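You operate a simulated robot arm through the tools that you are given. There is no shell and no other tool. Be economical: measure what you need, move in short steps, check, and stop when the job is done.

You run a simulated robot arm. Do the job below in one go: nothing can be reset, and whatever is moved stays where it is left.

## Task
Pull the yellow plug from port 3, plug the blue one in there, choose input 3 and start the console.
Fine: stand the pulled plug on the cabinet top; leave the television on. Set down upright: what you pick out.

The check looks at the end state, three seconds after you hand in, the way a careful person would. Anything else that was tipped, shoved, dropped, spilled or broken makes it a failure.

## Robot
A 6-joint arm with a two-finger parallel gripper, fixed in place. Base frame: the origin is at the foot of the arm, x ahead of it, y to its left, z up; the work surface is at about z = 700. Units: mm, rad, N and s.
With the tool pointing down near the work surface it reaches from about 240 to 660 mm from the base axis. Its first joint turns from -1.152 to 1.152 rad. Payload 2.9 kg.
The TCP is the grasp point between the finger pads, 30 mm short of the fingertips. In the tool frame z runs along the fingers and y along their closing line. The gripper opens to 110 mm. The fingers are 20 mm wide and 10 mm thick; the gripper's body (48 by 112 mm) begins 55 mm behind the TCP.
Orientation is that of the tool frame in the base frame, as [roll, pitch, yaw] about the fixed x, y, z axes, in that order (R = Rz(yaw) Ry(pitch) Rx(roll)). With the fingers straight down and closing along the base's y, the tool's x points along the base's -x, its y along +y and its z along -z.

## Interface
- The arm moves only by the tool step_arm. Its argument "moves" is a list of rows, each an object of numbers (a shift or turn left out is 0, a gripper value left out holds the last): "dx", "dy", "dz": the shift along the tool's x, y, z in mm; "rx", "ry", "rz": the turn, a rotation vector about the tool's x, y, z in rad; "grip": the closure in counts, from 0 (fully open) to 255 (shut). In form: [{"dx": .., "dy": .., "dz": .., "rx": .., "ry": .., "rz": .., "grip": ..}, ...]. A call has 1 to 8 rows; each row is the pose to reach, as a shift and turn from the pose commanded when the call began, along the tool's axes at that moment. Each row takes 0.2 s and may step no farther than 50 mm and 0.15 rad from the row before; otherwise, or with a gripper value out of range, the whole call is refused. Where a pose cannot be reached the arm comes as near as it can. A force on the tool above 40 N (or 10 N above the force at the start of the call, whichever is more), or a blocked arm, ends the call early, and 0.2 s more pass. The fingers move at their own pace (about 108 mm/s each) and stop on an object; they squeeze with about 24 N. The grip force told is the motor's: it shows also when the fingers shut on nothing. Time passes only in rows, and 0.2 s behind the last, so rows that repeat a pose let the fingers close. It gives the time, the measured TCP pose, the force on the tool (base axes), the opening and the grip force at its end, in the units of the frame above (readings bear some noise), with the torque about the TCP (base axes, N m) and any sound that the robot's microphone picked up.
- Cameras (640 x 400 px; columns grow to the right, rows downward): "scene" is fixed at [59.3, 421.6, 1389.4]; the picture's right is [-0.88, -0.48, 0.00], its down [-0.28, 0.51, -0.81] and it looks along [0.39, -0.71, -0.58] (base axes); focal length 353 px, centre (320, 200). "wrist" rides on the gripper at [72, 17, -103] in the tool frame; the picture's right is [-0.23, 0.97, 0.00], its down [-0.76, -0.18, -0.62] and it looks along [-0.61, -0.14, 0.78] (tool axes); focal length 222 px, centre (320, 200). There is no depth. A picture from a camera that has moved, and an enlarged one, comes with that camera's place and axes in the base frame and with its lens. The place of the scene camera against the robot may be out by one fixed shift of up to 12 mm in any direction.
- grab_frame(camera): a new picture of that camera. It takes no simulated time.
- inspect(camera, box): a new picture of the part [left, top, right, bottom] of that camera's present view, enlarged. It takes no simulated time.
- finish_job(): hands the job in; it is judged then, once.

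Work in short steps. Places have to be worked out from the pictures, the camera data and where the tool is seen: move nearer, look again, correct. Check each grasp and each placing, and mend what went wrong. You have 120 turns and 64 pictures in all, those below and enlarged ones among them. Open the gripper and draw the arm clear of the work before you hand the job in, unless the task says otherwise; then end with one line.

The tools are called as name(argument=value, ...) on one line, values as JSON. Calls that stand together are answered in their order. step_arm: Moves the arm, as the interface text tells. Its arguments: {"type":"object","properties":{"moves":{"type":"array"}},"required":["moves"]} The other tools are called the same way: grab_frame (camera) takes a picture; inspect (camera, box) takes an enlarged picture of a part of a camera's view; finish_job () hands the job in.

At the start:

```text
clock: 0.0
tcp_pos: [331.3, -262.0, 1029.8]
tool_rot: [-3.141, 0.001, -3.141]
ft_force: [0.4, -0.1, 0.1]
ft_torque: [-0.01, -0.01, -0.02]
finger_gap: 109.7
grasp_force: 0.0
```

scene: 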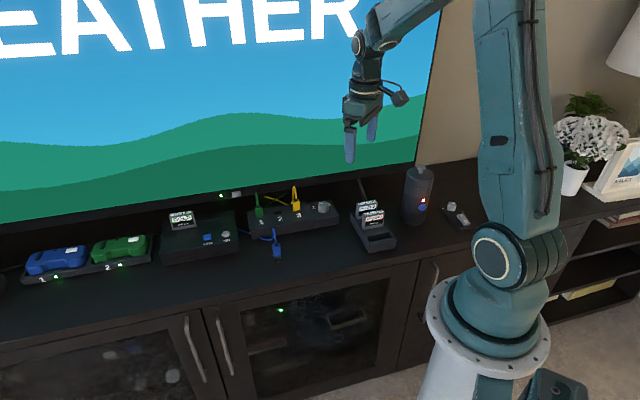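
wrist: 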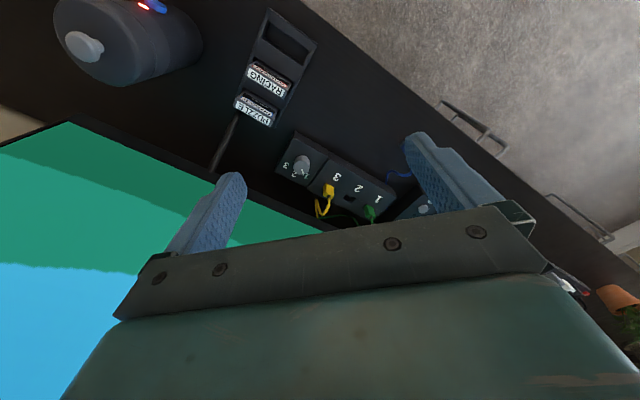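

I'll look closer at the switch box, console and plugs before moving.

inspect(camera="scene", box=[150, 175, 350, 300])

inspect(camera="wrist", box=[240, 120, 440, 245])

```text
3.20 times, centred on (250, 238) of scene
camera zoom: at [59.3, 421.6, 1389.4], right [-0.88, -0.48, 0.0], down [-0.28, 0.51, -0.81], along [0.39, -0.71, -0.58], focal length 1131 px, centre (544, 80)
```

zoom: 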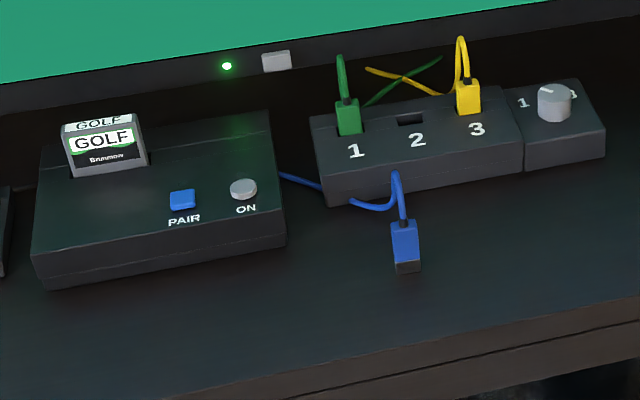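

```text
3.20 times, centred on (340, 182) of wrist
camera zoom: at [260.3, -246.0, 1132.9], right [0.23, 0.97, 0.0], down [0.76, -0.18, 0.62], along [0.61, -0.14, -0.78], focal length 711 px, centre (256, 256)
```

zoom: 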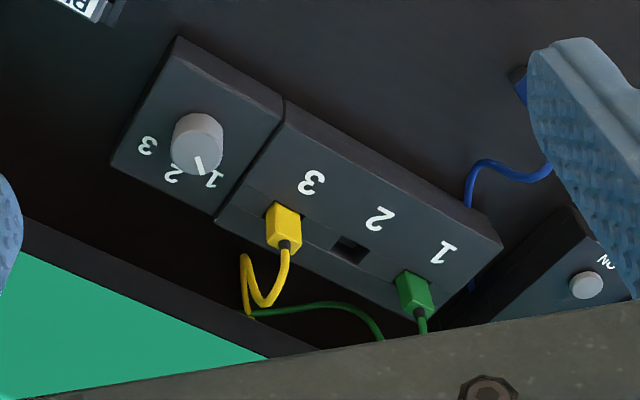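

Both views agree: yellow plug is at about (532,-292), green about (616,-214), so the port row runs along roughly (0.74,0.67) with the TV behind. I turn the tool 0.84 rad to align with the row and move to a spot in front for a close look.

step_arm(moves=[{"dx": -26, "dy": 17, "dz": 22, "rz": 0.14}, {"dx": -53, "dy": 34, "dz": 43, "rz": 0.28}, {"dx": -80, "dy": 52, "dz": 65, "rz": 0.42}, {"dx": -106, "dy": 69, "dz": 87, "rz": 0.56}, {"dx": -133, "dy": 86, "dz": 108, "rz": 0.7}, {"dx": -159, "dy": 103, "dz": 130, "rz": 0.84}, {"dx": -159, "dy": 103, "dz": 130, "rz": 0.84}])

grab_frame(camera="wrist")

```text
clock: 1.6
tcp_pos: [492.4, -160.8, 900.8]
tool_rot: [-3.141, -0.001, 2.302]
ft_force: [0.0, 0.3, -0.1]
ft_torque: [0.0, 0.0, 0.0]
finger_gap: 109.9
grasp_force: 0.1
```

```text
59 pictures are left
camera wrist: at [458.2, -96.5, 1003.9], right [0.88, 0.48, 0.0], down [0.37, -0.69, 0.62], along [0.3, -0.55, -0.78], focal length 222 px, centre (320, 200)
```

wrist: 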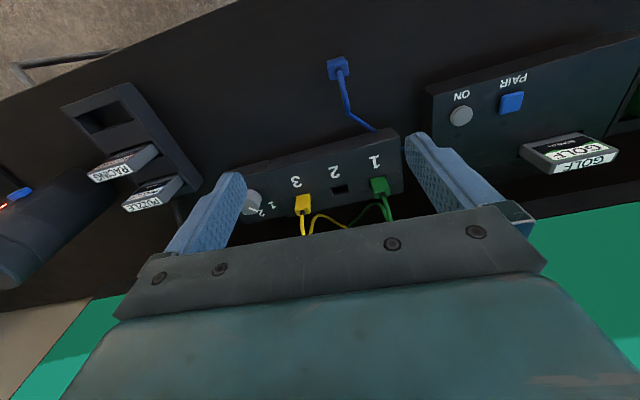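

The row, plugs and buttons are in view. I enlarge the ports and the blue plug.

inspect(camera="wrist", box=[230, 120, 410, 240])

inspect(camera="wrist", box=[300, 40, 390, 100])

inspect(camera="scene", box=[240, 180, 345, 265])

```text
3.33 times, centred on (320, 180) of wrist
camera zoom: at [458.2, -96.5, 1003.9], right [0.88, 0.48, 0.0], down [0.37, -0.69, 0.62], along [0.3, -0.55, -0.78], focal length 740 px, centre (320, 267)
```

zoom: 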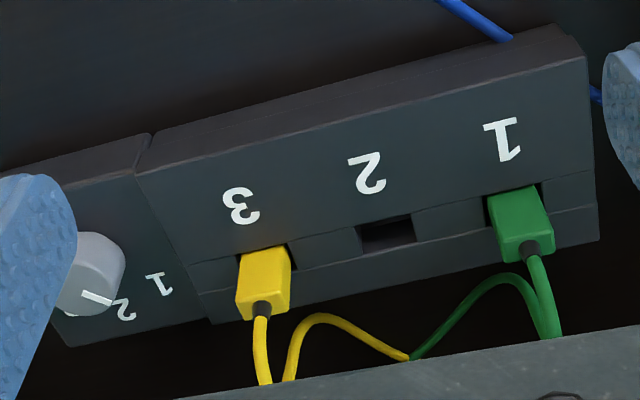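

```text
6.67 times, centred on (345, 70) of wrist
camera zoom: at [458.2, -96.5, 1003.9], right [0.88, 0.48, 0.0], down [0.37, -0.69, 0.62], along [0.3, -0.55, -0.78], focal length 1481 px, centre (153, 1067)
```

zoom: 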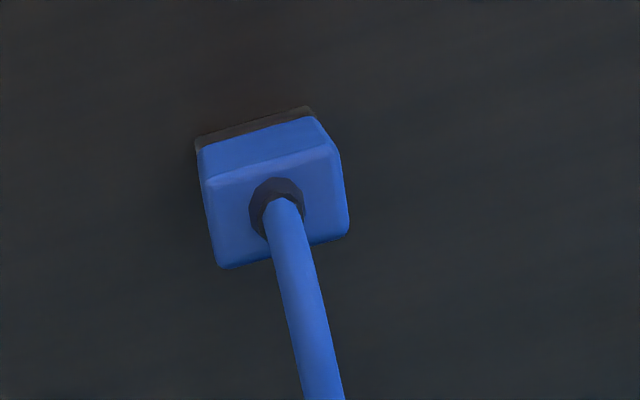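

```text
4.71 times, centred on (292, 222) of scene
camera zoom: at [59.3, 421.6, 1389.4], right [-0.88, -0.48, 0.0], down [-0.28, 0.51, -0.81], along [0.39, -0.71, -0.58], focal length 1663 px, centre (449, 94)
```

zoom: 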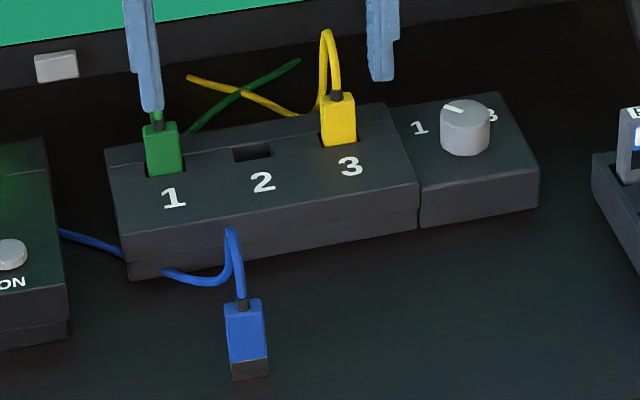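

Blue stands upright on its black tip at about (494,-121), with its body top at z≈748. The yellow plug's top centre is about (538,-291,770) and the knob points at 2. I hover above yellow with the fingers part-closed.

step_arm(moves=[{"dx": -42, "dy": -18, "dz": 0, "grip": 139}, {"dx": -84, "dy": -36, "dz": 15, "grip": 139}, {"dx": -127, "dy": -53, "dz": 41, "grip": 139}, {"dx": -127, "dy": -53, "dz": 41, "grip": 139}])

inspect(camera="wrist", box=[220, 60, 420, 240])

```text
refused: row 3 steps farther than a row can; nothing moved
```

```text
2.22 times, centred on (320, 150) of wrist
camera zoom: at [458.2, -96.5, 1003.9], right [0.88, 0.48, 0.0], down [0.37, -0.69, 0.62], along [0.3, -0.55, -0.78], focal length 494 px, centre (320, 311)
```

zoom: 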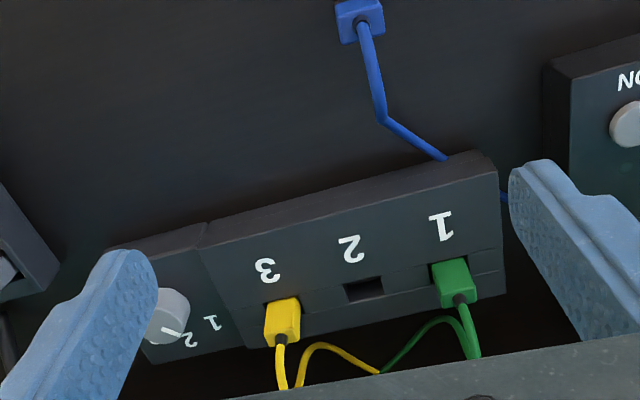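

One row was too long, so I repeat the move with smaller steps.

step_arm(moves=[{"dx": -32, "dy": -13, "dz": 10, "grip": 139}, {"dx": -64, "dy": -26, "dz": 20, "grip": 139}, {"dx": -96, "dy": -40, "dz": 30, "grip": 139}, {"dx": -127, "dy": -53, "dz": 41, "grip": 139}, {"dx": -127, "dy": -53, "dz": 41, "grip": 139}])

inspect(camera="wrist", box=[220, 60, 420, 240])

```text
clock: 2.8
tcp_pos: [534.9, -289.3, 858.4]
tool_rot: [3.141, 0.001, 2.303]
ft_force: [-0.5, 0.5, 0.0]
ft_torque: [0.0, -0.01, -0.03]
finger_gap: 50.2
grasp_force: 0.3
```

```text
2.22 times, centred on (320, 150) of wrist
camera zoom: at [500.0, -224.9, 961.8], right [0.88, 0.48, 0.0], down [0.38, -0.69, 0.62], along [0.3, -0.55, -0.78], focal length 494 px, centre (320, 311)
```

zoom: 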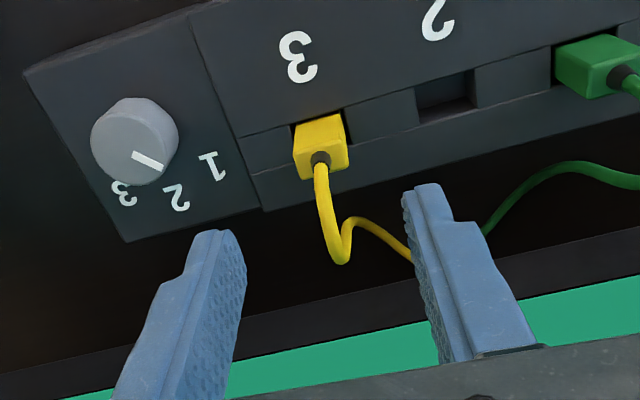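

The view shows yellow centred between the fingers, about 3 mm further back, with the row turned about 0.045 rad from the tool. I descend to z≈775, correcting both.

step_arm(moves=[{"dx": -3, "dz": 40, "rz": -0.045}, {"dx": -3, "dz": 65, "rz": -0.045}, {"dx": -3, "dz": 83, "rz": -0.045}, {"dx": -3, "dz": 83, "rz": -0.045}])

inspect(camera="wrist", box=[220, 100, 420, 240])

inspect(camera="scene", box=[240, 180, 345, 265])

```text
clock: 3.8
tcp_pos: [537.6, -290.9, 775.0]
tool_rot: [3.14, 0.0, 2.348]
ft_force: [-0.5, 0.6, 0.3]
ft_torque: [-0.01, -0.01, -0.05]
finger_gap: 49.9
grasp_force: 0.2
```

```text
2.86 times, centred on (320, 170) of wrist
camera zoom: at [499.8, -228.2, 878.4], right [0.85, 0.52, 0.0], down [0.41, -0.67, 0.62], along [0.32, -0.53, -0.78], focal length 635 px, centre (320, 286)
```

zoom: 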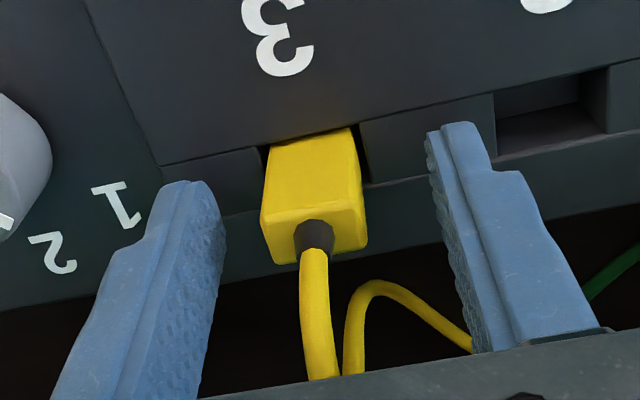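

```text
4.71 times, centred on (292, 222) of scene
camera zoom: at [59.3, 421.6, 1389.4], right [-0.88, -0.48, 0.0], down [-0.28, 0.51, -0.81], along [0.39, -0.71, -0.58], focal length 1663 px, centre (449, 94)
```

zoom: 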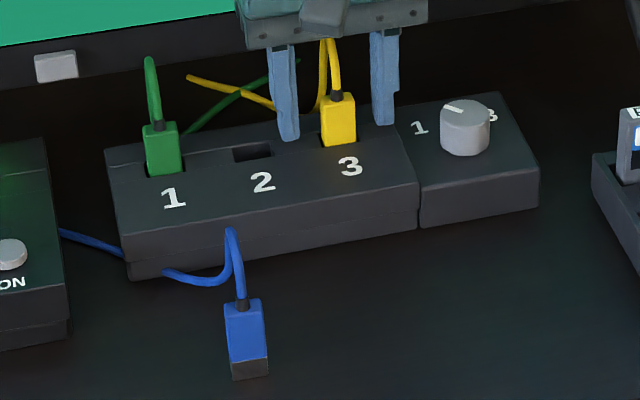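

Yellow is centred between the fingers to within a couple of mm. I go 4 mm lower and close.

step_arm(moves=[{"dz": 4}, {"dz": 4, "grip": 255}, {"dz": 4, "grip": 255}, {"dz": 4, "grip": 255}])

```text
clock: 4.8
tcp_pos: [538.3, -291.5, 770.6]
tool_rot: [3.14, 0.0, 2.348]
ft_force: [0.2, 0.4, 0.1]
ft_torque: [-0.02, 0.01, -0.01]
finger_gap: 20.1
grasp_force: 24.3
```

The fingers hold 20 mm at 24 N, which is the plug. I pull straight up.

step_arm(moves=[{"dz": -8}, {"dz": -20}, {"dz": -40}, {"dz": -60}, {"dz": -60}])

inspect(camera="wrist", box=[200, 60, 440, 240])

grab_frame(camera="scene")

```text
clock: 6.0
tcp_pos: [536.0, -292.4, 833.6]
tool_rot: [-3.141, 0.0, 2.346]
ft_force: [-0.6, -0.3, -0.4]
ft_torque: [0.0, 0.0, -0.03]
finger_gap: 20.0
grasp_force: 24.5
```

```text
2.22 times, centred on (320, 150) of wrist
camera zoom: at [499.1, -228.6, 936.9], right [0.85, 0.52, 0.0], down [0.41, -0.67, 0.62], along [0.32, -0.53, -0.78], focal length 494 px, centre (320, 311)
```

zoom: 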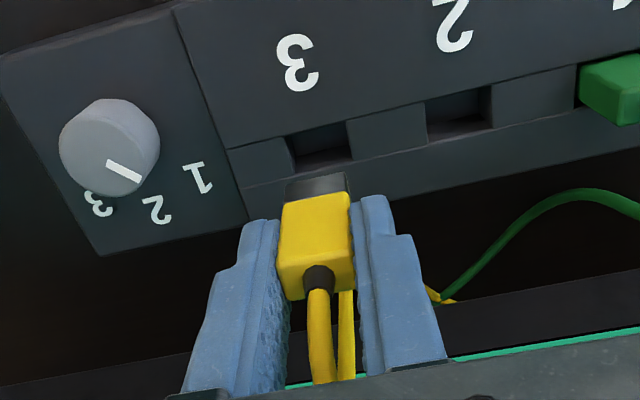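

```text
50 pictures are left
```

scene: 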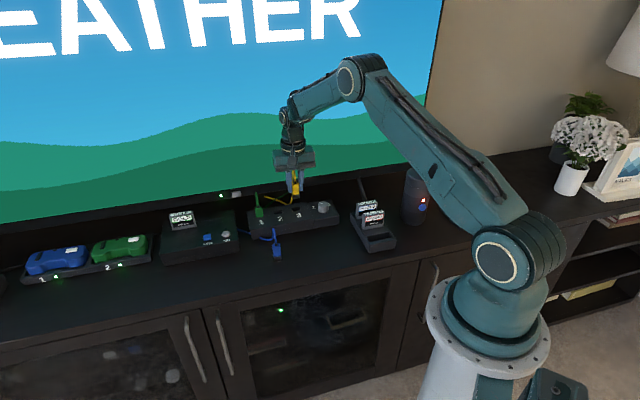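

The plug is out and held square, with its tip about 43 mm below the TCP. I carry it to the free cabinet top in front of the knob box and lower it partway.

step_arm(moves=[{"dx": 40, "dy": -7}, {"dx": 80, "dy": -14}, {"dx": 120, "dy": -20}, {"dx": 120, "dy": -20, "dz": 40}, {"dx": 120, "dy": -20, "dz": 70}, {"dx": 120, "dy": -20, "dz": 70}])

inspect(camera="scene", box=[230, 170, 430, 295])

grab_frame(camera="wrist")

```text
clock: 7.4
tcp_pos: [438.7, -220.3, 761.3]
tool_rot: [-3.141, 0.0, 2.347]
ft_force: [-0.1, -0.7, -1.0]
ft_torque: [0.03, -0.01, 0.01]
finger_gap: 20.0
grasp_force: 23.9
```

```text
3.20 times, centred on (330, 232) of scene
camera zoom: at [59.3, 421.6, 1389.4], right [-0.88, -0.48, 0.0], down [-0.28, 0.51, -0.81], along [0.39, -0.71, -0.58], focal length 1131 px, centre (288, 96)
```

zoom: 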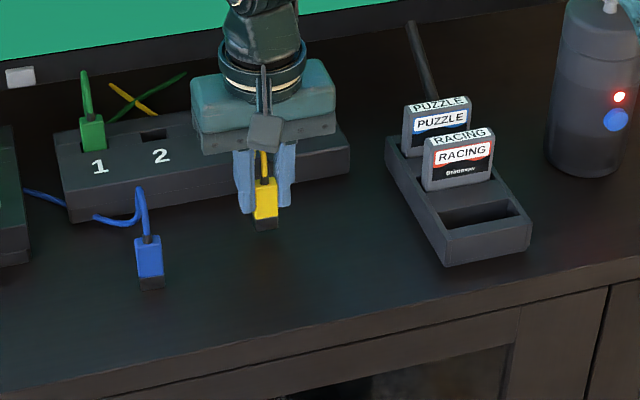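

```text
48 pictures are left
camera wrist: at [401.3, -157.1, 866.1], right [0.85, 0.52, 0.0], down [0.41, -0.67, 0.62], along [0.32, -0.53, -0.78], focal length 222 px, centre (320, 200)
```

wrist: 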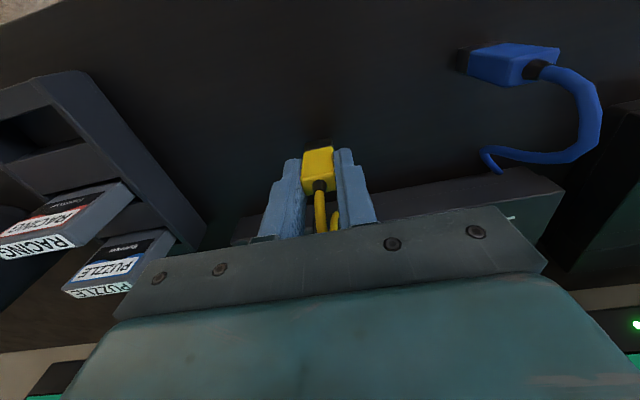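

The spot is clear. I lower in small steps to find contact.

step_arm(moves=[{"dz": 6}, {"dz": 10}, {"dz": 13}, {"dz": 13}])

```text
clock: 8.4
tcp_pos: [440.2, -220.0, 750.8]
tool_rot: [3.14, 0.004, 2.347]
ft_force: [-3.6, 2.8, 23.2]
ft_torque: [0.12, 0.17, -0.03]
finger_gap: 19.9
grasp_force: 24.2
```

Contact came at TCP z≈751, pressing 23 N. I back off about 2 mm to relieve it before opening.

step_arm(moves=[{"dz": -1.5}, {"dz": -1.5}])

inspect(camera="scene", box=[270, 200, 350, 260])

```text
clock: 9.0
tcp_pos: [440.9, -219.6, 750.5]
tool_rot: [-3.141, 0.0, 2.346]
ft_force: [3.6, -1.8, 8.3]
ft_torque: [-0.11, -0.16, 0.01]
finger_gap: 20.3
grasp_force: 24.0
```

```text
6.67 times, centred on (310, 230) of scene
camera zoom: at [59.2, 421.6, 1389.3], right [-0.88, -0.48, 0.0], down [-0.28, 0.51, -0.81], along [0.39, -0.71, -0.58], focal length 2356 px, centre (387, 0)
```

zoom: 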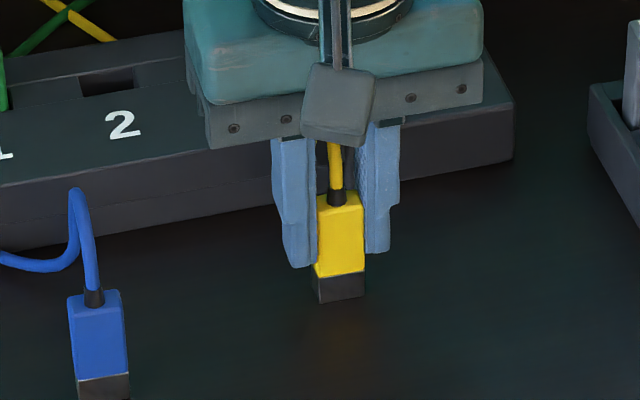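

It stands square on the surface with about 8 N left. I relieve a little more, then open gently.

step_arm(moves=[{"dz": -0.8}, {"dz": -0.8, "grip": 190}, {"dz": -0.8, "grip": 150}, {"dz": -0.8, "grip": 150}])

inspect(camera="scene", box=[270, 200, 350, 260])

```text
clock: 10.0
tcp_pos: [438.9, -220.1, 752.2]
tool_rot: [-3.141, 0.0, 2.348]
ft_force: [0.8, -0.1, -0.3]
ft_torque: [-0.01, 0.01, -0.01]
finger_gap: 45.5
grasp_force: 0.0
```

```text
6.67 times, centred on (310, 230) of scene
camera zoom: at [59.3, 421.6, 1389.4], right [-0.88, -0.48, 0.0], down [-0.28, 0.51, -0.81], along [0.39, -0.71, -0.58], focal length 2356 px, centre (387, 0)
```

zoom: 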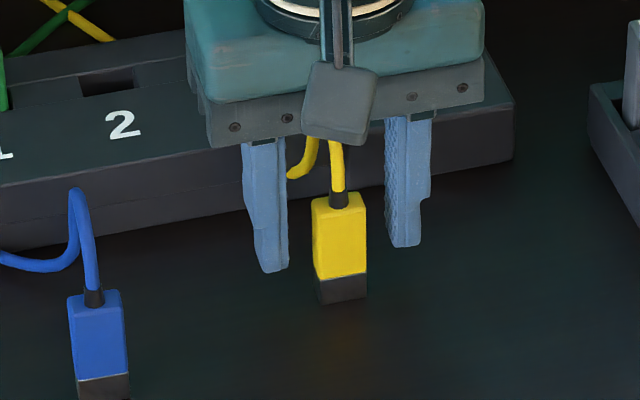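

Yellow stands free and upright. I rise straight up, then move over the blue plug at about (495.5,-122), which has the same orientation.

step_arm(moves=[{"dz": -40}, {"dz": -80}, {"dz": -110}, {"dx": 10, "dy": 36, "dz": -110}, {"dx": 20, "dy": 72, "dz": -110}, {"dx": 30, "dy": 109, "dz": -110}, {"dx": 30, "dy": 109, "dz": -110}])

inspect(camera="wrist", box=[220, 60, 420, 240])

inspect(camera="scene", box=[240, 170, 360, 265])

```text
clock: 11.6
tcp_pos: [496.7, -121.7, 862.2]
tool_rot: [3.141, -0.001, 2.349]
ft_force: [0.0, -0.2, 0.1]
ft_torque: [0.0, 0.0, -0.04]
finger_gap: 45.4
grasp_force: 0.3
```

```text
2.22 times, centred on (320, 150) of wrist
camera zoom: at [459.0, -58.3, 964.9], right [0.85, 0.52, 0.0], down [0.41, -0.67, 0.62], along [0.32, -0.53, -0.78], focal length 494 px, centre (320, 311)
```

zoom: 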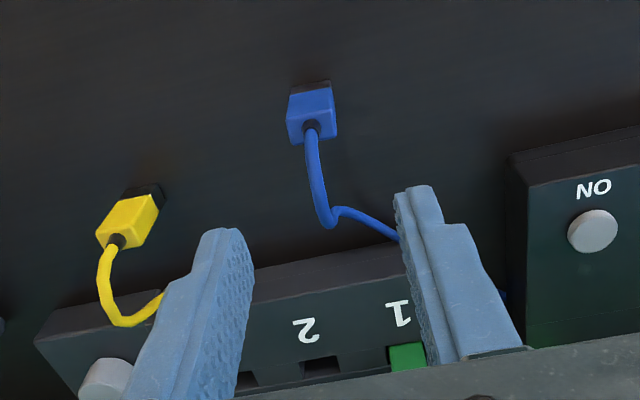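

```text
4.21 times, centred on (300, 218) of scene
camera zoom: at [59.3, 421.6, 1389.4], right [-0.88, -0.48, 0.0], down [-0.28, 0.51, -0.81], along [0.39, -0.71, -0.58], focal length 1488 px, centre (404, 126)
```

zoom: 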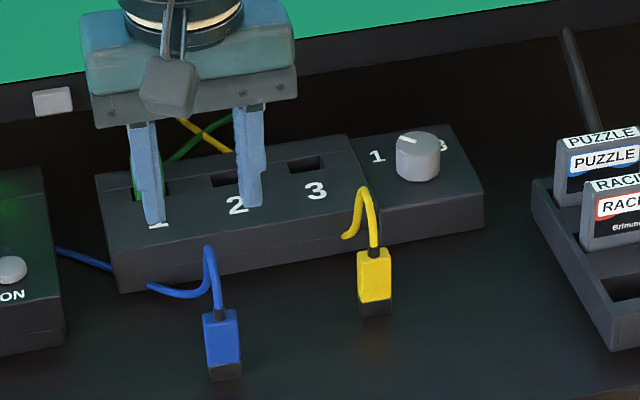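

Blue is about 2 mm to the front of the TCP. I descend to z≈750 with that correction.

step_arm(moves=[{"dx": 2, "dz": 40}, {"dx": 2, "dz": 75}, {"dx": 2, "dz": 100}, {"dx": 2, "dz": 112}, {"dx": 2, "dz": 112}])

inspect(camera="wrist", box=[240, 110, 400, 230])

```text
clock: 12.8
tcp_pos: [494.1, -119.8, 750.1]
tool_rot: [3.141, -0.001, 2.348]
ft_force: [0.1, 0.9, -0.5]
ft_torque: [0.04, -0.02, 0.0]
finger_gap: 45.5
grasp_force: 0.1
```

```text
3.33 times, centred on (320, 170) of wrist
camera zoom: at [456.2, -57.3, 853.4], right [0.85, 0.52, 0.0], down [0.41, -0.67, 0.62], along [0.32, -0.53, -0.78], focal length 740 px, centre (320, 300)
```

zoom: 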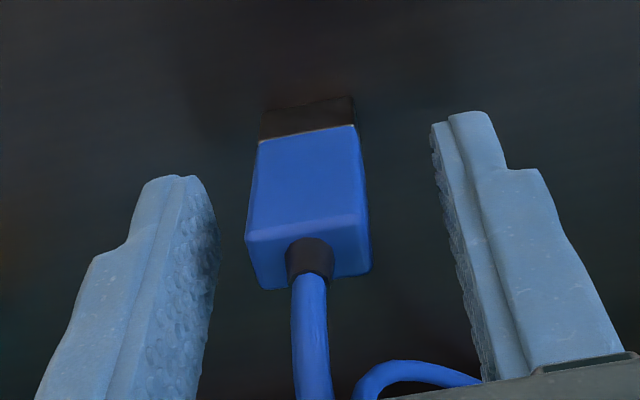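

Blue is about 2 mm to one side, so I shift by that and close.

step_arm(moves=[{"dy": -1.8}, {"dy": -1.8, "grip": 200}, {"dy": -1.8, "grip": 255}, {"dy": -1.8, "grip": 255}, {"dy": -1.8, "grip": 255}])

```text
clock: 14.0
tcp_pos: [493.6, -121.8, 749.5]
tool_rot: [-3.14, 0.0, 2.349]
ft_force: [0.2, -0.3, -0.3]
ft_torque: [-0.03, 0.02, 0.02]
finger_gap: 19.8
grasp_force: 24.1
```

Blue is gripped at 20 mm. I lift it, then compare how it sits in the hand with how yellow sat.

step_arm(moves=[{"dz": -15}, {"dz": -50}, {"dz": -90}, {"dz": -90}])

inspect(camera="wrist", box=[200, 60, 440, 240])

inspect(camera="scene", box=[230, 150, 360, 265])

```text
clock: 15.0
tcp_pos: [491.6, -122.1, 838.5]
tool_rot: [-3.14, -0.001, 2.348]
ft_force: [0.5, -0.4, 0.2]
ft_torque: [-0.03, -0.03, 0.0]
finger_gap: 20.0
grasp_force: 23.7
```

```text
2.22 times, centred on (320, 150) of wrist
camera zoom: at [454.9, -59.4, 941.6], right [0.85, 0.52, 0.0], down [0.41, -0.67, 0.62], along [0.32, -0.53, -0.78], focal length 494 px, centre (320, 311)
```

zoom: 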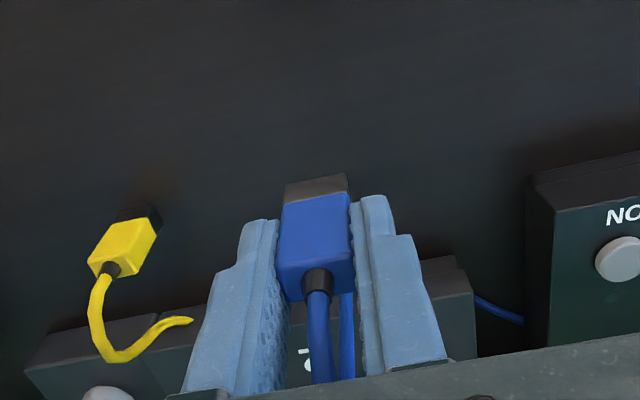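

```text
3.48 times, centred on (295, 208) of scene
camera zoom: at [59.3, 421.6, 1389.4], right [-0.88, -0.48, 0.0], down [-0.28, 0.51, -0.81], along [0.39, -0.71, -0.58], focal length 1229 px, centre (407, 174)
```

zoom: 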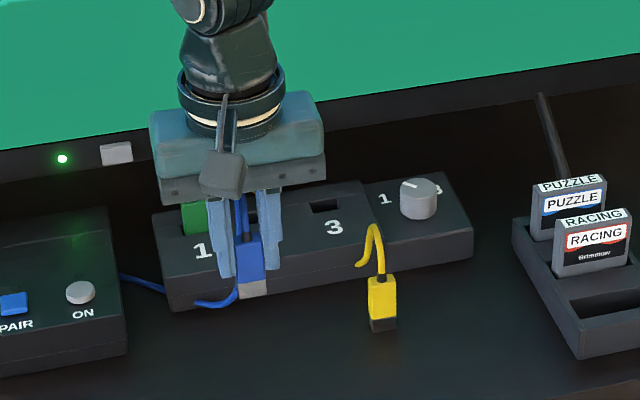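

Blue sits in the hand almost exactly as yellow did. I carry it above port 3, to where yellow was gripped.

step_arm(moves=[{"dx": -38, "dy": -22}, {"dx": -76, "dy": -44}, {"dx": -114, "dy": -66}, {"dx": -152, "dy": -87}, {"dx": -152, "dy": -87, "dz": 20}, {"dx": -152, "dy": -87, "dz": 20}])

inspect(camera="wrist", box=[220, 80, 420, 240])

inspect(camera="scene", box=[260, 170, 350, 230])

```text
clock: 16.4
tcp_pos: [535.0, -295.9, 816.8]
tool_rot: [3.141, 0.002, 2.348]
ft_force: [-0.2, -0.1, 0.5]
ft_torque: [-0.01, 0.02, 0.02]
finger_gap: 20.0
grasp_force: 24.4
```

```text
2.50 times, centred on (320, 160) of wrist
camera zoom: at [497.8, -231.2, 919.9], right [0.85, 0.52, 0.0], down [0.41, -0.67, 0.62], along [0.32, -0.53, -0.78], focal length 555 px, centre (320, 300)
```

zoom: 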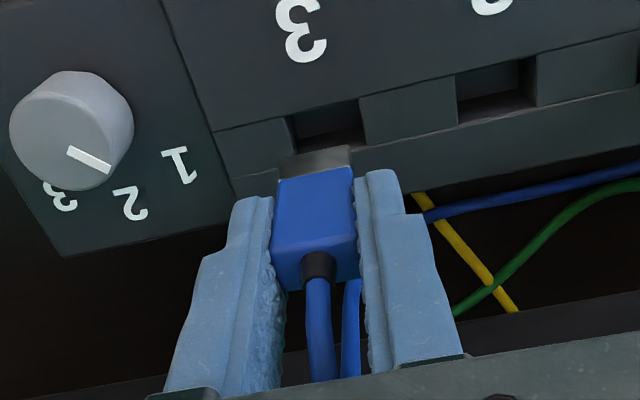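

```text
6.67 times, centred on (305, 200) of scene
camera zoom: at [59.3, 421.6, 1389.4], right [-0.88, -0.48, 0.0], down [-0.28, 0.51, -0.81], along [0.39, -0.71, -0.58], focal length 2356 px, centre (420, 200)
```

zoom: 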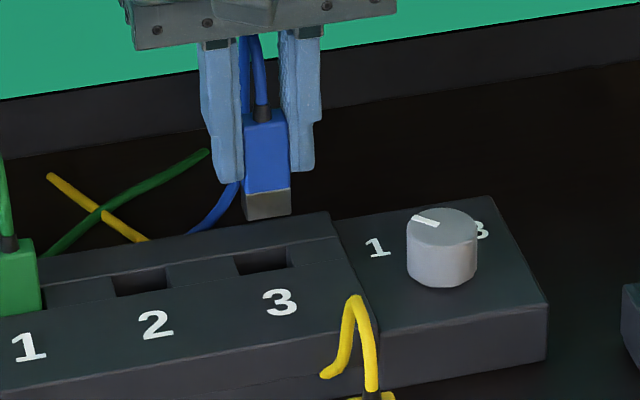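

Both views show blue about 3.5 mm off along the row and about 2 mm too far back. I correct, go down to just above the port and look again.

step_arm(moves=[{"dx": 1, "dy": 2}, {"dx": 2, "dy": 3.4, "dz": 8}, {"dx": 2, "dy": 3.4, "dz": 16}, {"dx": 2, "dy": 3.4, "dz": 16}])

inspect(camera="wrist", box=[260, 100, 380, 200])

inspect(camera="scene", box=[265, 175, 325, 225])

```text
clock: 17.4
tcp_pos: [538.7, -288.6, 802.6]
tool_rot: [-3.141, -0.001, 2.347]
ft_force: [0.3, -0.2, 0.1]
ft_torque: [-0.01, 0.05, -0.01]
finger_gap: 20.0
grasp_force: 23.6
```

```text
4.00 times, centred on (320, 150) of wrist
camera zoom: at [500.4, -225.0, 905.7], right [0.85, 0.52, 0.0], down [0.41, -0.67, 0.62], along [0.32, -0.53, -0.78], focal length 888 px, centre (320, 400)
```

zoom: 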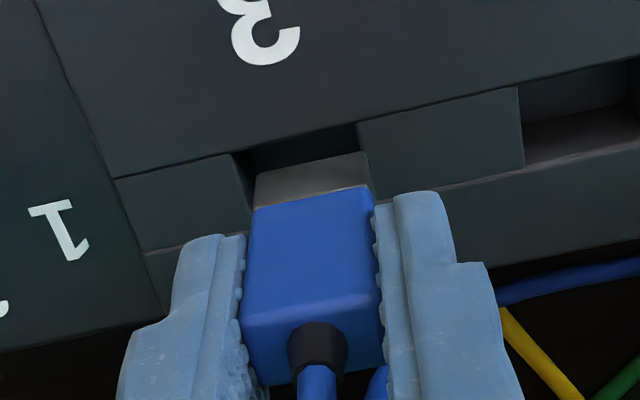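

```text
8.00 times, centred on (295, 200) of scene
camera zoom: at [59.3, 421.6, 1389.4], right [-0.88, -0.48, 0.0], down [-0.28, 0.51, -0.81], along [0.39, -0.71, -0.58], focal length 2827 px, centre (520, 200)
```

zoom: 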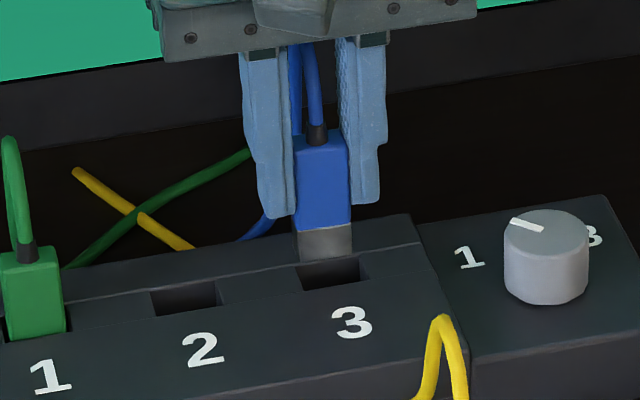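

Now it's about 2.7 mm off the other way, so the arm's repeatability is a few mm. I correct and re-check before inserting.

step_arm(moves=[{"dx": 0.8, "dy": -2.7}, {"dx": 0.8, "dy": -2.7}])

inspect(camera="wrist", box=[260, 100, 380, 200])

inspect(camera="scene", box=[265, 175, 325, 225])

```text
clock: 18.0
tcp_pos: [535.2, -290.7, 801.7]
tool_rot: [3.141, -0.003, 2.346]
ft_force: [-0.1, 0.2, 0.1]
ft_torque: [0.0, -0.01, -0.01]
finger_gap: 20.0
grasp_force: 23.9
```

```text
4.00 times, centred on (320, 150) of wrist
camera zoom: at [498.0, -226.4, 905.5], right [0.85, 0.52, 0.0], down [0.41, -0.67, 0.62], along [0.32, -0.53, -0.78], focal length 888 px, centre (320, 400)
```

zoom: 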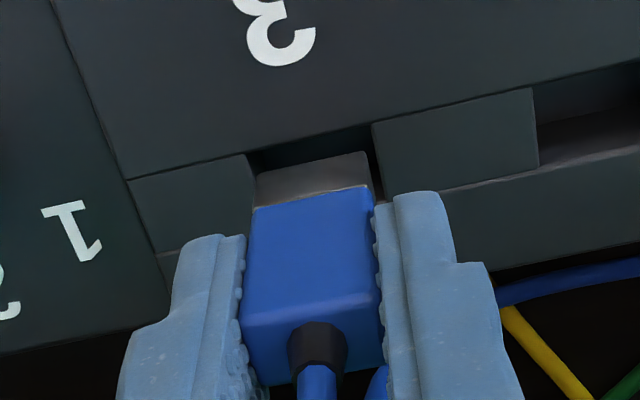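

```text
8.00 times, centred on (295, 200) of scene
camera zoom: at [59.3, 421.6, 1389.4], right [-0.88, -0.48, 0.0], down [-0.28, 0.51, -0.81], along [0.39, -0.71, -0.58], focal length 2827 px, centre (520, 200)
```

zoom: 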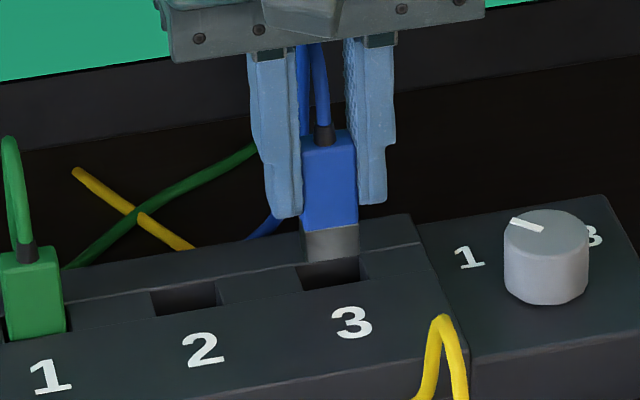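

Both views now show the tip over the port opening. I lower it slowly into the port.

step_arm(moves=[{"dx": -0.5, "dz": 4}, {"dx": -0.5, "dz": 8}, {"dx": -0.5, "dz": 12}, {"dx": -0.5, "dz": 15}])

inspect(camera="wrist", box=[260, 100, 380, 200])

inspect(camera="scene", box=[265, 175, 325, 225])

```text
clock: 19.0
tcp_pos: [536.5, -291.0, 789.4]
tool_rot: [3.142, 0.002, 2.345]
ft_force: [-3.8, 0.6, 11.8]
ft_torque: [0.12, 0.27, 0.0]
finger_gap: 20.1
grasp_force: 24.0
```

```text
4.00 times, centred on (320, 150) of wrist
camera zoom: at [498.8, -226.5, 892.8], right [0.85, 0.52, 0.0], down [0.41, -0.67, 0.62], along [0.33, -0.53, -0.78], focal length 888 px, centre (320, 400)
```

zoom: 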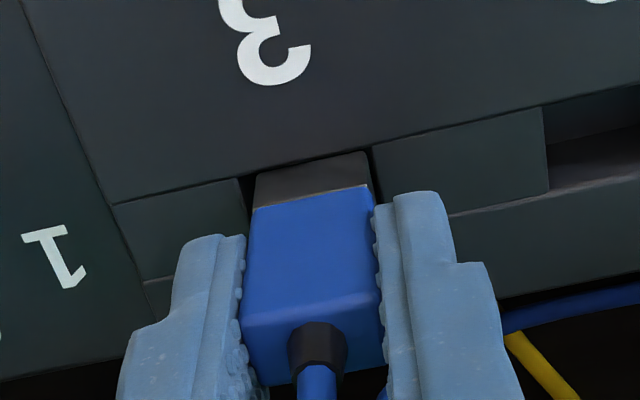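

```text
8.00 times, centred on (295, 200) of scene
camera zoom: at [59.0, 421.7, 1389.3], right [-0.88, -0.48, 0.0], down [-0.28, 0.51, -0.81], along [0.39, -0.71, -0.58], focal length 2827 px, centre (520, 200)
```

zoom: 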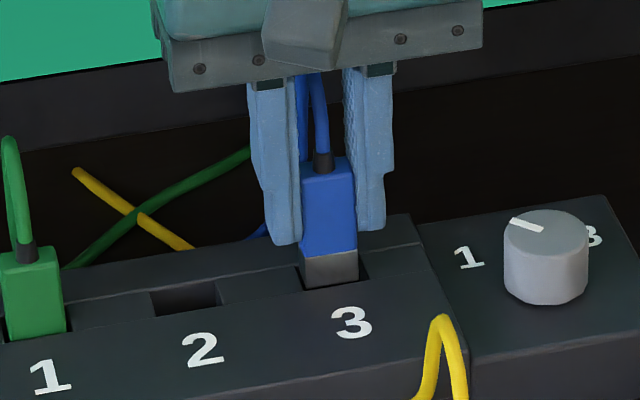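

Contact is on the front edge: the force and torque put it about 10 mm to the front of the TCP. I lift slightly, shift 2 mm back and a little sideways, and try again.

step_arm(moves=[{"dz": -5}, {"dx": -2, "dy": -0.7, "dz": -5}, {"dx": -2, "dy": -0.7, "dz": -1}, {"dx": -2, "dy": -0.7, "dz": 3}, {"dx": -2, "dy": -0.7, "dz": 6}])

inspect(camera="wrist", box=[260, 100, 380, 200])

```text
clock: 20.2
tcp_pos: [537.4, -291.7, 781.2]
tool_rot: [-3.141, 0.002, 2.347]
ft_force: [0.7, -0.7, -0.1]
ft_torque: [-0.02, -0.02, -0.02]
finger_gap: 19.9
grasp_force: 23.9
```

```text
4.00 times, centred on (320, 150) of wrist
camera zoom: at [500.0, -227.7, 884.8], right [0.85, 0.52, 0.0], down [0.41, -0.67, 0.62], along [0.32, -0.53, -0.78], focal length 888 px, centre (320, 400)
```

zoom: 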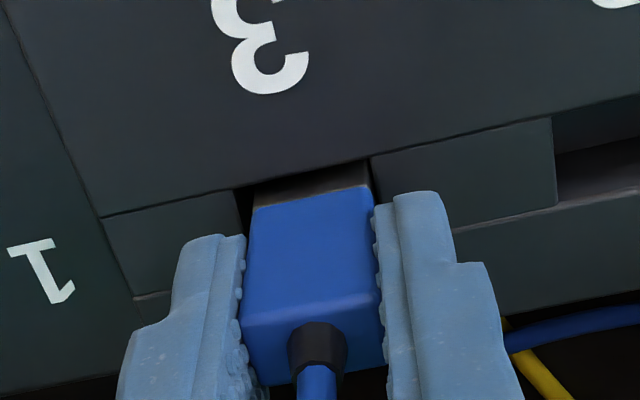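

The tip has entered freely, with z=781 and no force. I push on down until it seats.

step_arm(moves=[{"dz": 4}, {"dz": 7}, {"dz": 10}, {"dz": 12}, {"dz": 13}])

inspect(camera="wrist", box=[260, 100, 380, 200])

```text
clock: 21.4
tcp_pos: [536.6, -292.9, 769.8]
tool_rot: [-3.14, 0.001, 2.345]
ft_force: [-4.2, 1.7, 9.4]
ft_torque: [0.09, 0.25, -0.01]
finger_gap: 20.3
grasp_force: 23.9
```

```text
4.00 times, centred on (320, 150) of wrist
camera zoom: at [499.2, -228.0, 873.0], right [0.85, 0.52, 0.0], down [0.41, -0.67, 0.62], along [0.32, -0.53, -0.78], focal length 888 px, centre (320, 400)
```

zoom: 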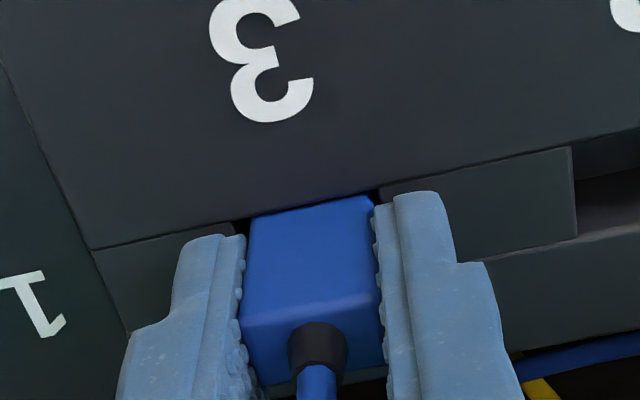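

The reading of 769.8 is close to the seated height of about 769. I press a bit more to confirm the bottom.

step_arm(moves=[{"dz": 1.5}, {"dz": 3}, {"dz": 3}])

inspect(camera="wrist", box=[260, 100, 380, 200])

inspect(camera="scene", box=[250, 175, 340, 235])

```text
clock: 22.1
tcp_pos: [538.1, -292.4, 769.8]
tool_rot: [-3.141, 0.001, 2.347]
ft_force: [-0.7, -0.2, 3.3]
ft_torque: [-0.05, 0.0, -0.01]
finger_gap: 20.1
grasp_force: 24.1
stopped in row 3: the force on the tool passed its limit at 43 N (the readings are from after the stop); the commanded pose is now the measured one
```

```text
4.00 times, centred on (320, 150) of wrist
camera zoom: at [500.8, -228.7, 872.9], right [0.85, 0.52, 0.0], down [0.41, -0.67, 0.62], along [0.33, -0.53, -0.78], focal length 888 px, centre (320, 400)
```

zoom: 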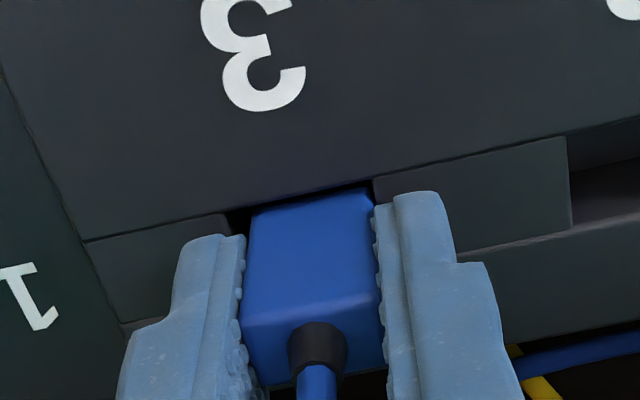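

```text
6.67 times, centred on (295, 205) of scene
camera zoom: at [59.2, 421.6, 1389.4], right [-0.88, -0.48, 0.0], down [-0.28, 0.51, -0.81], along [0.39, -0.71, -0.58], focal length 2356 px, centre (487, 167)
```

zoom: 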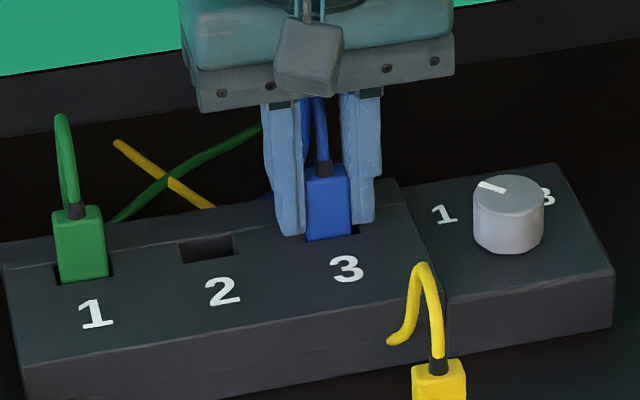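

It is seated: the stop came at 43 N and blue stands as high as green. I open the fingers and rise clear.

step_arm(moves=[{"dz": 0, "grip": 190}, {"dz": 0, "grip": 150}, {"dz": 0, "grip": 150}, {"dz": -30}, {"dz": -70}, {"dz": -100}, {"dz": -100}])

inspect(camera="wrist", box=[200, 60, 420, 240])

inspect(camera="scene", box=[230, 165, 350, 260])

```text
clock: 23.7
tcp_pos: [539.3, -291.6, 868.7]
tool_rot: [-3.141, 0.002, 2.346]
ft_force: [0.0, -0.2, 0.2]
ft_torque: [-0.02, 0.02, 0.0]
finger_gap: 45.2
grasp_force: 0.0
```

```text
2.22 times, centred on (310, 150) of wrist
camera zoom: at [501.0, -227.5, 973.1], right [0.85, 0.52, 0.0], down [0.41, -0.67, 0.62], along [0.32, -0.53, -0.78], focal length 494 px, centre (342, 311)
```

zoom: 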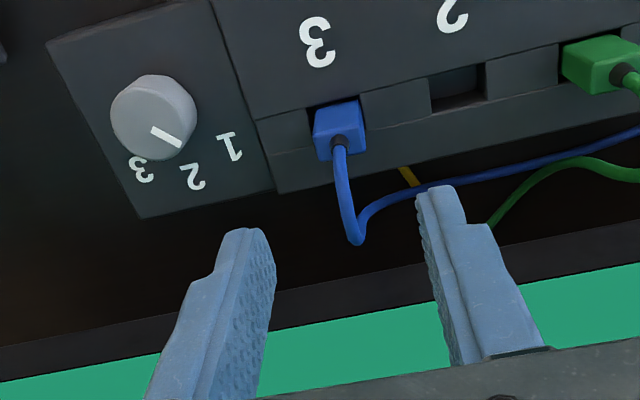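

```text
4.21 times, centred on (290, 212) of scene
camera zoom: at [59.3, 421.6, 1389.4], right [-0.88, -0.48, 0.0], down [-0.28, 0.51, -0.81], along [0.39, -0.71, -0.58], focal length 1488 px, centre (446, 147)
```

zoom: 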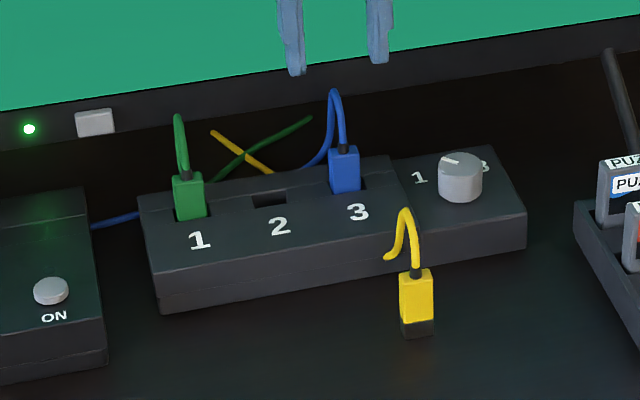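

Blue is in port 3. The knob centre lies about 22 mm to the front and 76 mm toward −row of the TCP. The pointer seems to sit at 1, so it needs about 85° clockwise seen from above. I go above the knob, pre-turned −0.75 rad.

step_arm(moves=[{"dx": 5, "dy": -16, "rz": -0.15}, {"dx": 10, "dy": -32, "rz": -0.3}, {"dx": 15, "dy": -48, "rz": -0.45}, {"dx": 20, "dy": -64, "rz": -0.6}, {"dx": 22, "dy": -76, "rz": -0.75}, {"dx": 22, "dy": -76, "rz": -0.75}])

inspect(camera="wrist", box=[240, 80, 400, 200])

```text
clock: 25.1
tcp_pos: [468.3, -328.9, 870.0]
tool_rot: [3.141, 0.001, 3.098]
ft_force: [0.0, -0.5, 0.2]
ft_torque: [0.02, -0.01, 0.0]
finger_gap: 45.1
grasp_force: 0.0
```

```text
3.33 times, centred on (320, 140) of wrist
camera zoom: at [397.3, -309.2, 973.0], right [0.27, 0.96, 0.0], down [0.75, -0.21, 0.62], along [0.6, -0.17, -0.78], focal length 740 px, centre (320, 400)
```

zoom: 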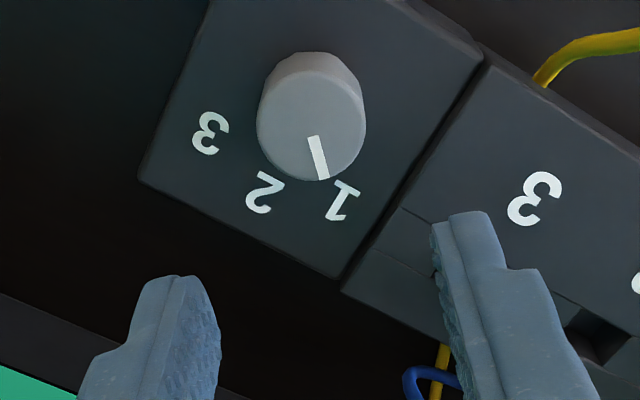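

The pointer is clearly at 1, labels are 45° apart, and the knob diameter is about 30 mm. So it needs +1.57 rad about the tool z. I centre over it and go partway down.

step_arm(moves=[{"dx": 3.4, "dy": -0.6, "dz": 30}, {"dx": 3.4, "dy": -0.6, "dz": 60}, {"dx": 3.4, "dy": -0.6, "dz": 75}, {"dx": 3.4, "dy": -0.6, "dz": 75}])

inspect(camera="wrist", box=[240, 100, 400, 220])

inspect(camera="scene", box=[270, 165, 370, 240])

```text
clock: 26.1
tcp_pos: [464.8, -330.3, 794.4]
tool_rot: [-3.14, 0.003, 3.096]
ft_force: [0.2, -0.8, -0.3]
ft_torque: [0.03, 0.01, -0.02]
finger_gap: 45.2
grasp_force: 0.1
```

```text
3.33 times, centred on (320, 160) of wrist
camera zoom: at [394.5, -311.2, 897.4], right [0.27, 0.96, 0.0], down [0.75, -0.21, 0.62], along [0.6, -0.17, -0.78], focal length 740 px, centre (320, 333)
```

zoom: 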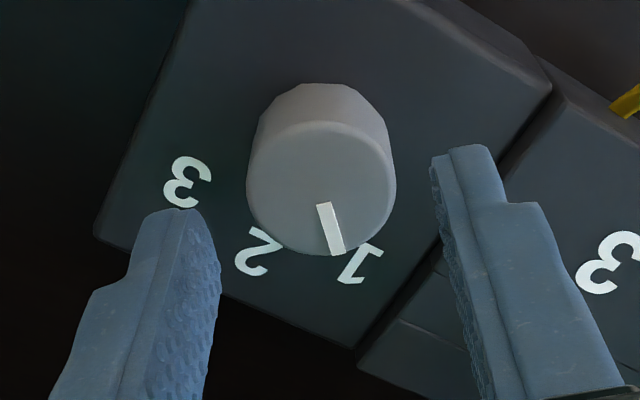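

```text
5.33 times, centred on (320, 202) of scene
camera zoom: at [59.3, 421.6, 1389.4], right [-0.88, -0.48, 0.0], down [-0.28, 0.51, -0.81], along [0.39, -0.71, -0.58], focal length 1885 px, centre (320, 187)
```

zoom: 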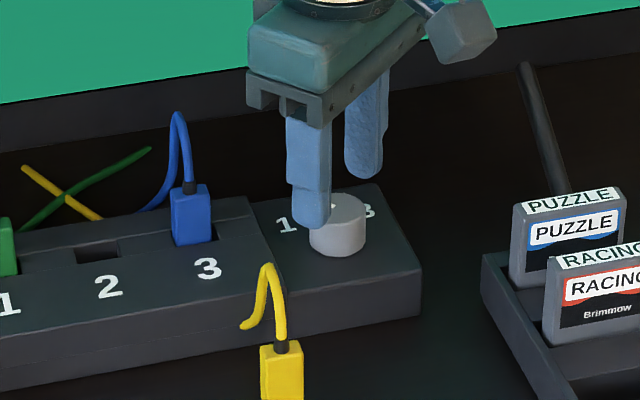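

The knob is centred to within 2 mm. I descend to z≈776 and close on it.

step_arm(moves=[{"dx": 1.5, "dy": 1, "dz": 10}, {"dx": 1.5, "dy": 1, "dz": 18}, {"dx": 1.5, "dy": 1, "dz": 18, "grip": 200}, {"dx": 1.5, "dy": 1, "dz": 18, "grip": 255}, {"dx": 1.5, "dy": 1, "dz": 18, "grip": 255}])

```text
clock: 27.3
tcp_pos: [462.9, -331.0, 776.7]
tool_rot: [-3.138, 0.002, 3.096]
ft_force: [-2.0, -14.6, -2.5]
ft_torque: [-0.12, -0.02, -0.04]
finger_gap: 31.6
grasp_force: 44.7
```

The knob is gripped at 31.6 mm with about 15 N of side force. I ease 1 mm that way and turn the first part.

step_arm(moves=[{"dy": -1}, {"dy": -1, "rz": 0.13}, {"dy": -1, "rz": 0.26}, {"dy": -1, "rz": 0.39}, {"dy": -1, "rz": 0.52}])

```text
clock: 28.5
tcp_pos: [463.8, -329.2, 776.7]
tool_rot: [-3.141, 0.003, 2.575]
ft_force: [2.8, -9.9, -2.7]
ft_torque: [-0.47, 0.25, 0.03]
finger_gap: 31.6
grasp_force: 45.0
```

The grip holds and yaw follows. I continue turning with a small ease toward the side force.

step_arm(moves=[{"dx": -0.5, "dy": -0.5, "rz": 0.13}, {"dx": -0.5, "dy": -0.5, "rz": 0.26}, {"dx": -0.5, "dy": -0.5, "rz": 0.39}, {"dx": -0.5, "dy": -0.5, "rz": 0.52}])

inspect(camera="wrist", box=[220, 80, 420, 230])

```text
clock: 29.5
tcp_pos: [464.7, -328.8, 777.5]
tool_rot: [3.14, 0.001, 2.059]
ft_force: [4.5, 4.8, 7.3]
ft_torque: [-0.46, -0.05, 0.0]
finger_gap: 31.6
grasp_force: 45.2
```

```text
2.67 times, centred on (320, 155) of wrist
camera zoom: at [446.4, -258.1, 879.3], right [0.97, 0.25, 0.0], down [0.2, -0.76, 0.62], along [0.16, -0.6, -0.78], focal length 592 px, centre (320, 320)
```

zoom: 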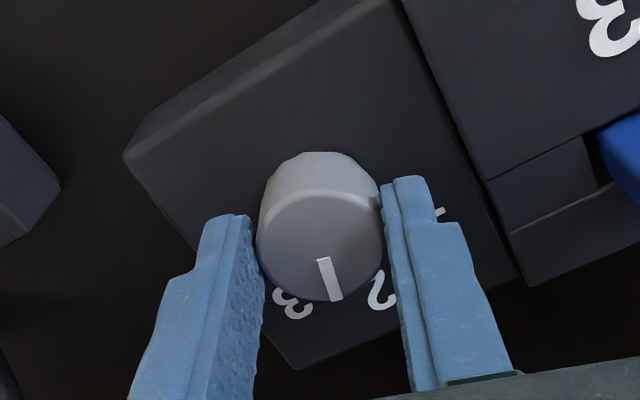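

The knob turns with the tool and the pointer is now between 2 and 3. I turn the remaining 0.53 rad.

step_arm(moves=[{"rz": 0.14}, {"rz": 0.28}, {"rz": 0.42}, {"rz": 0.54}, {"rz": 0.54}])

inspect(camera="wrist", box=[220, 80, 420, 230])

```text
clock: 30.7
tcp_pos: [464.8, -330.2, 775.5]
tool_rot: [3.136, 0.001, 1.519]
ft_force: [15.1, 13.8, 10.4]
ft_torque: [-0.09, -0.04, 0.03]
finger_gap: 31.5
grasp_force: 44.9
```

```text
2.67 times, centred on (320, 155) of wrist
camera zoom: at [486.4, -258.4, 879.4], right [0.96, -0.28, 0.0], down [-0.22, -0.75, 0.62], along [-0.17, -0.6, -0.78], focal length 592 px, centre (320, 320)
```

zoom: 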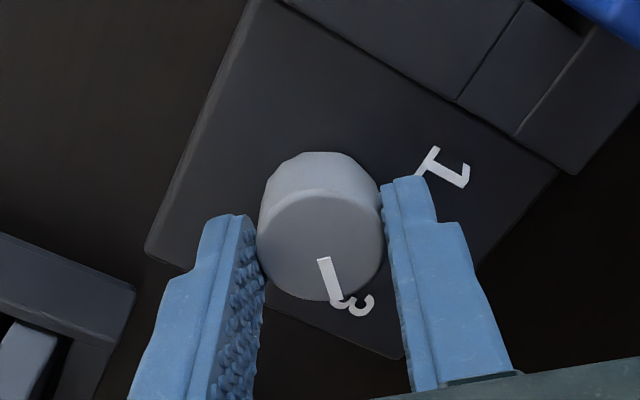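

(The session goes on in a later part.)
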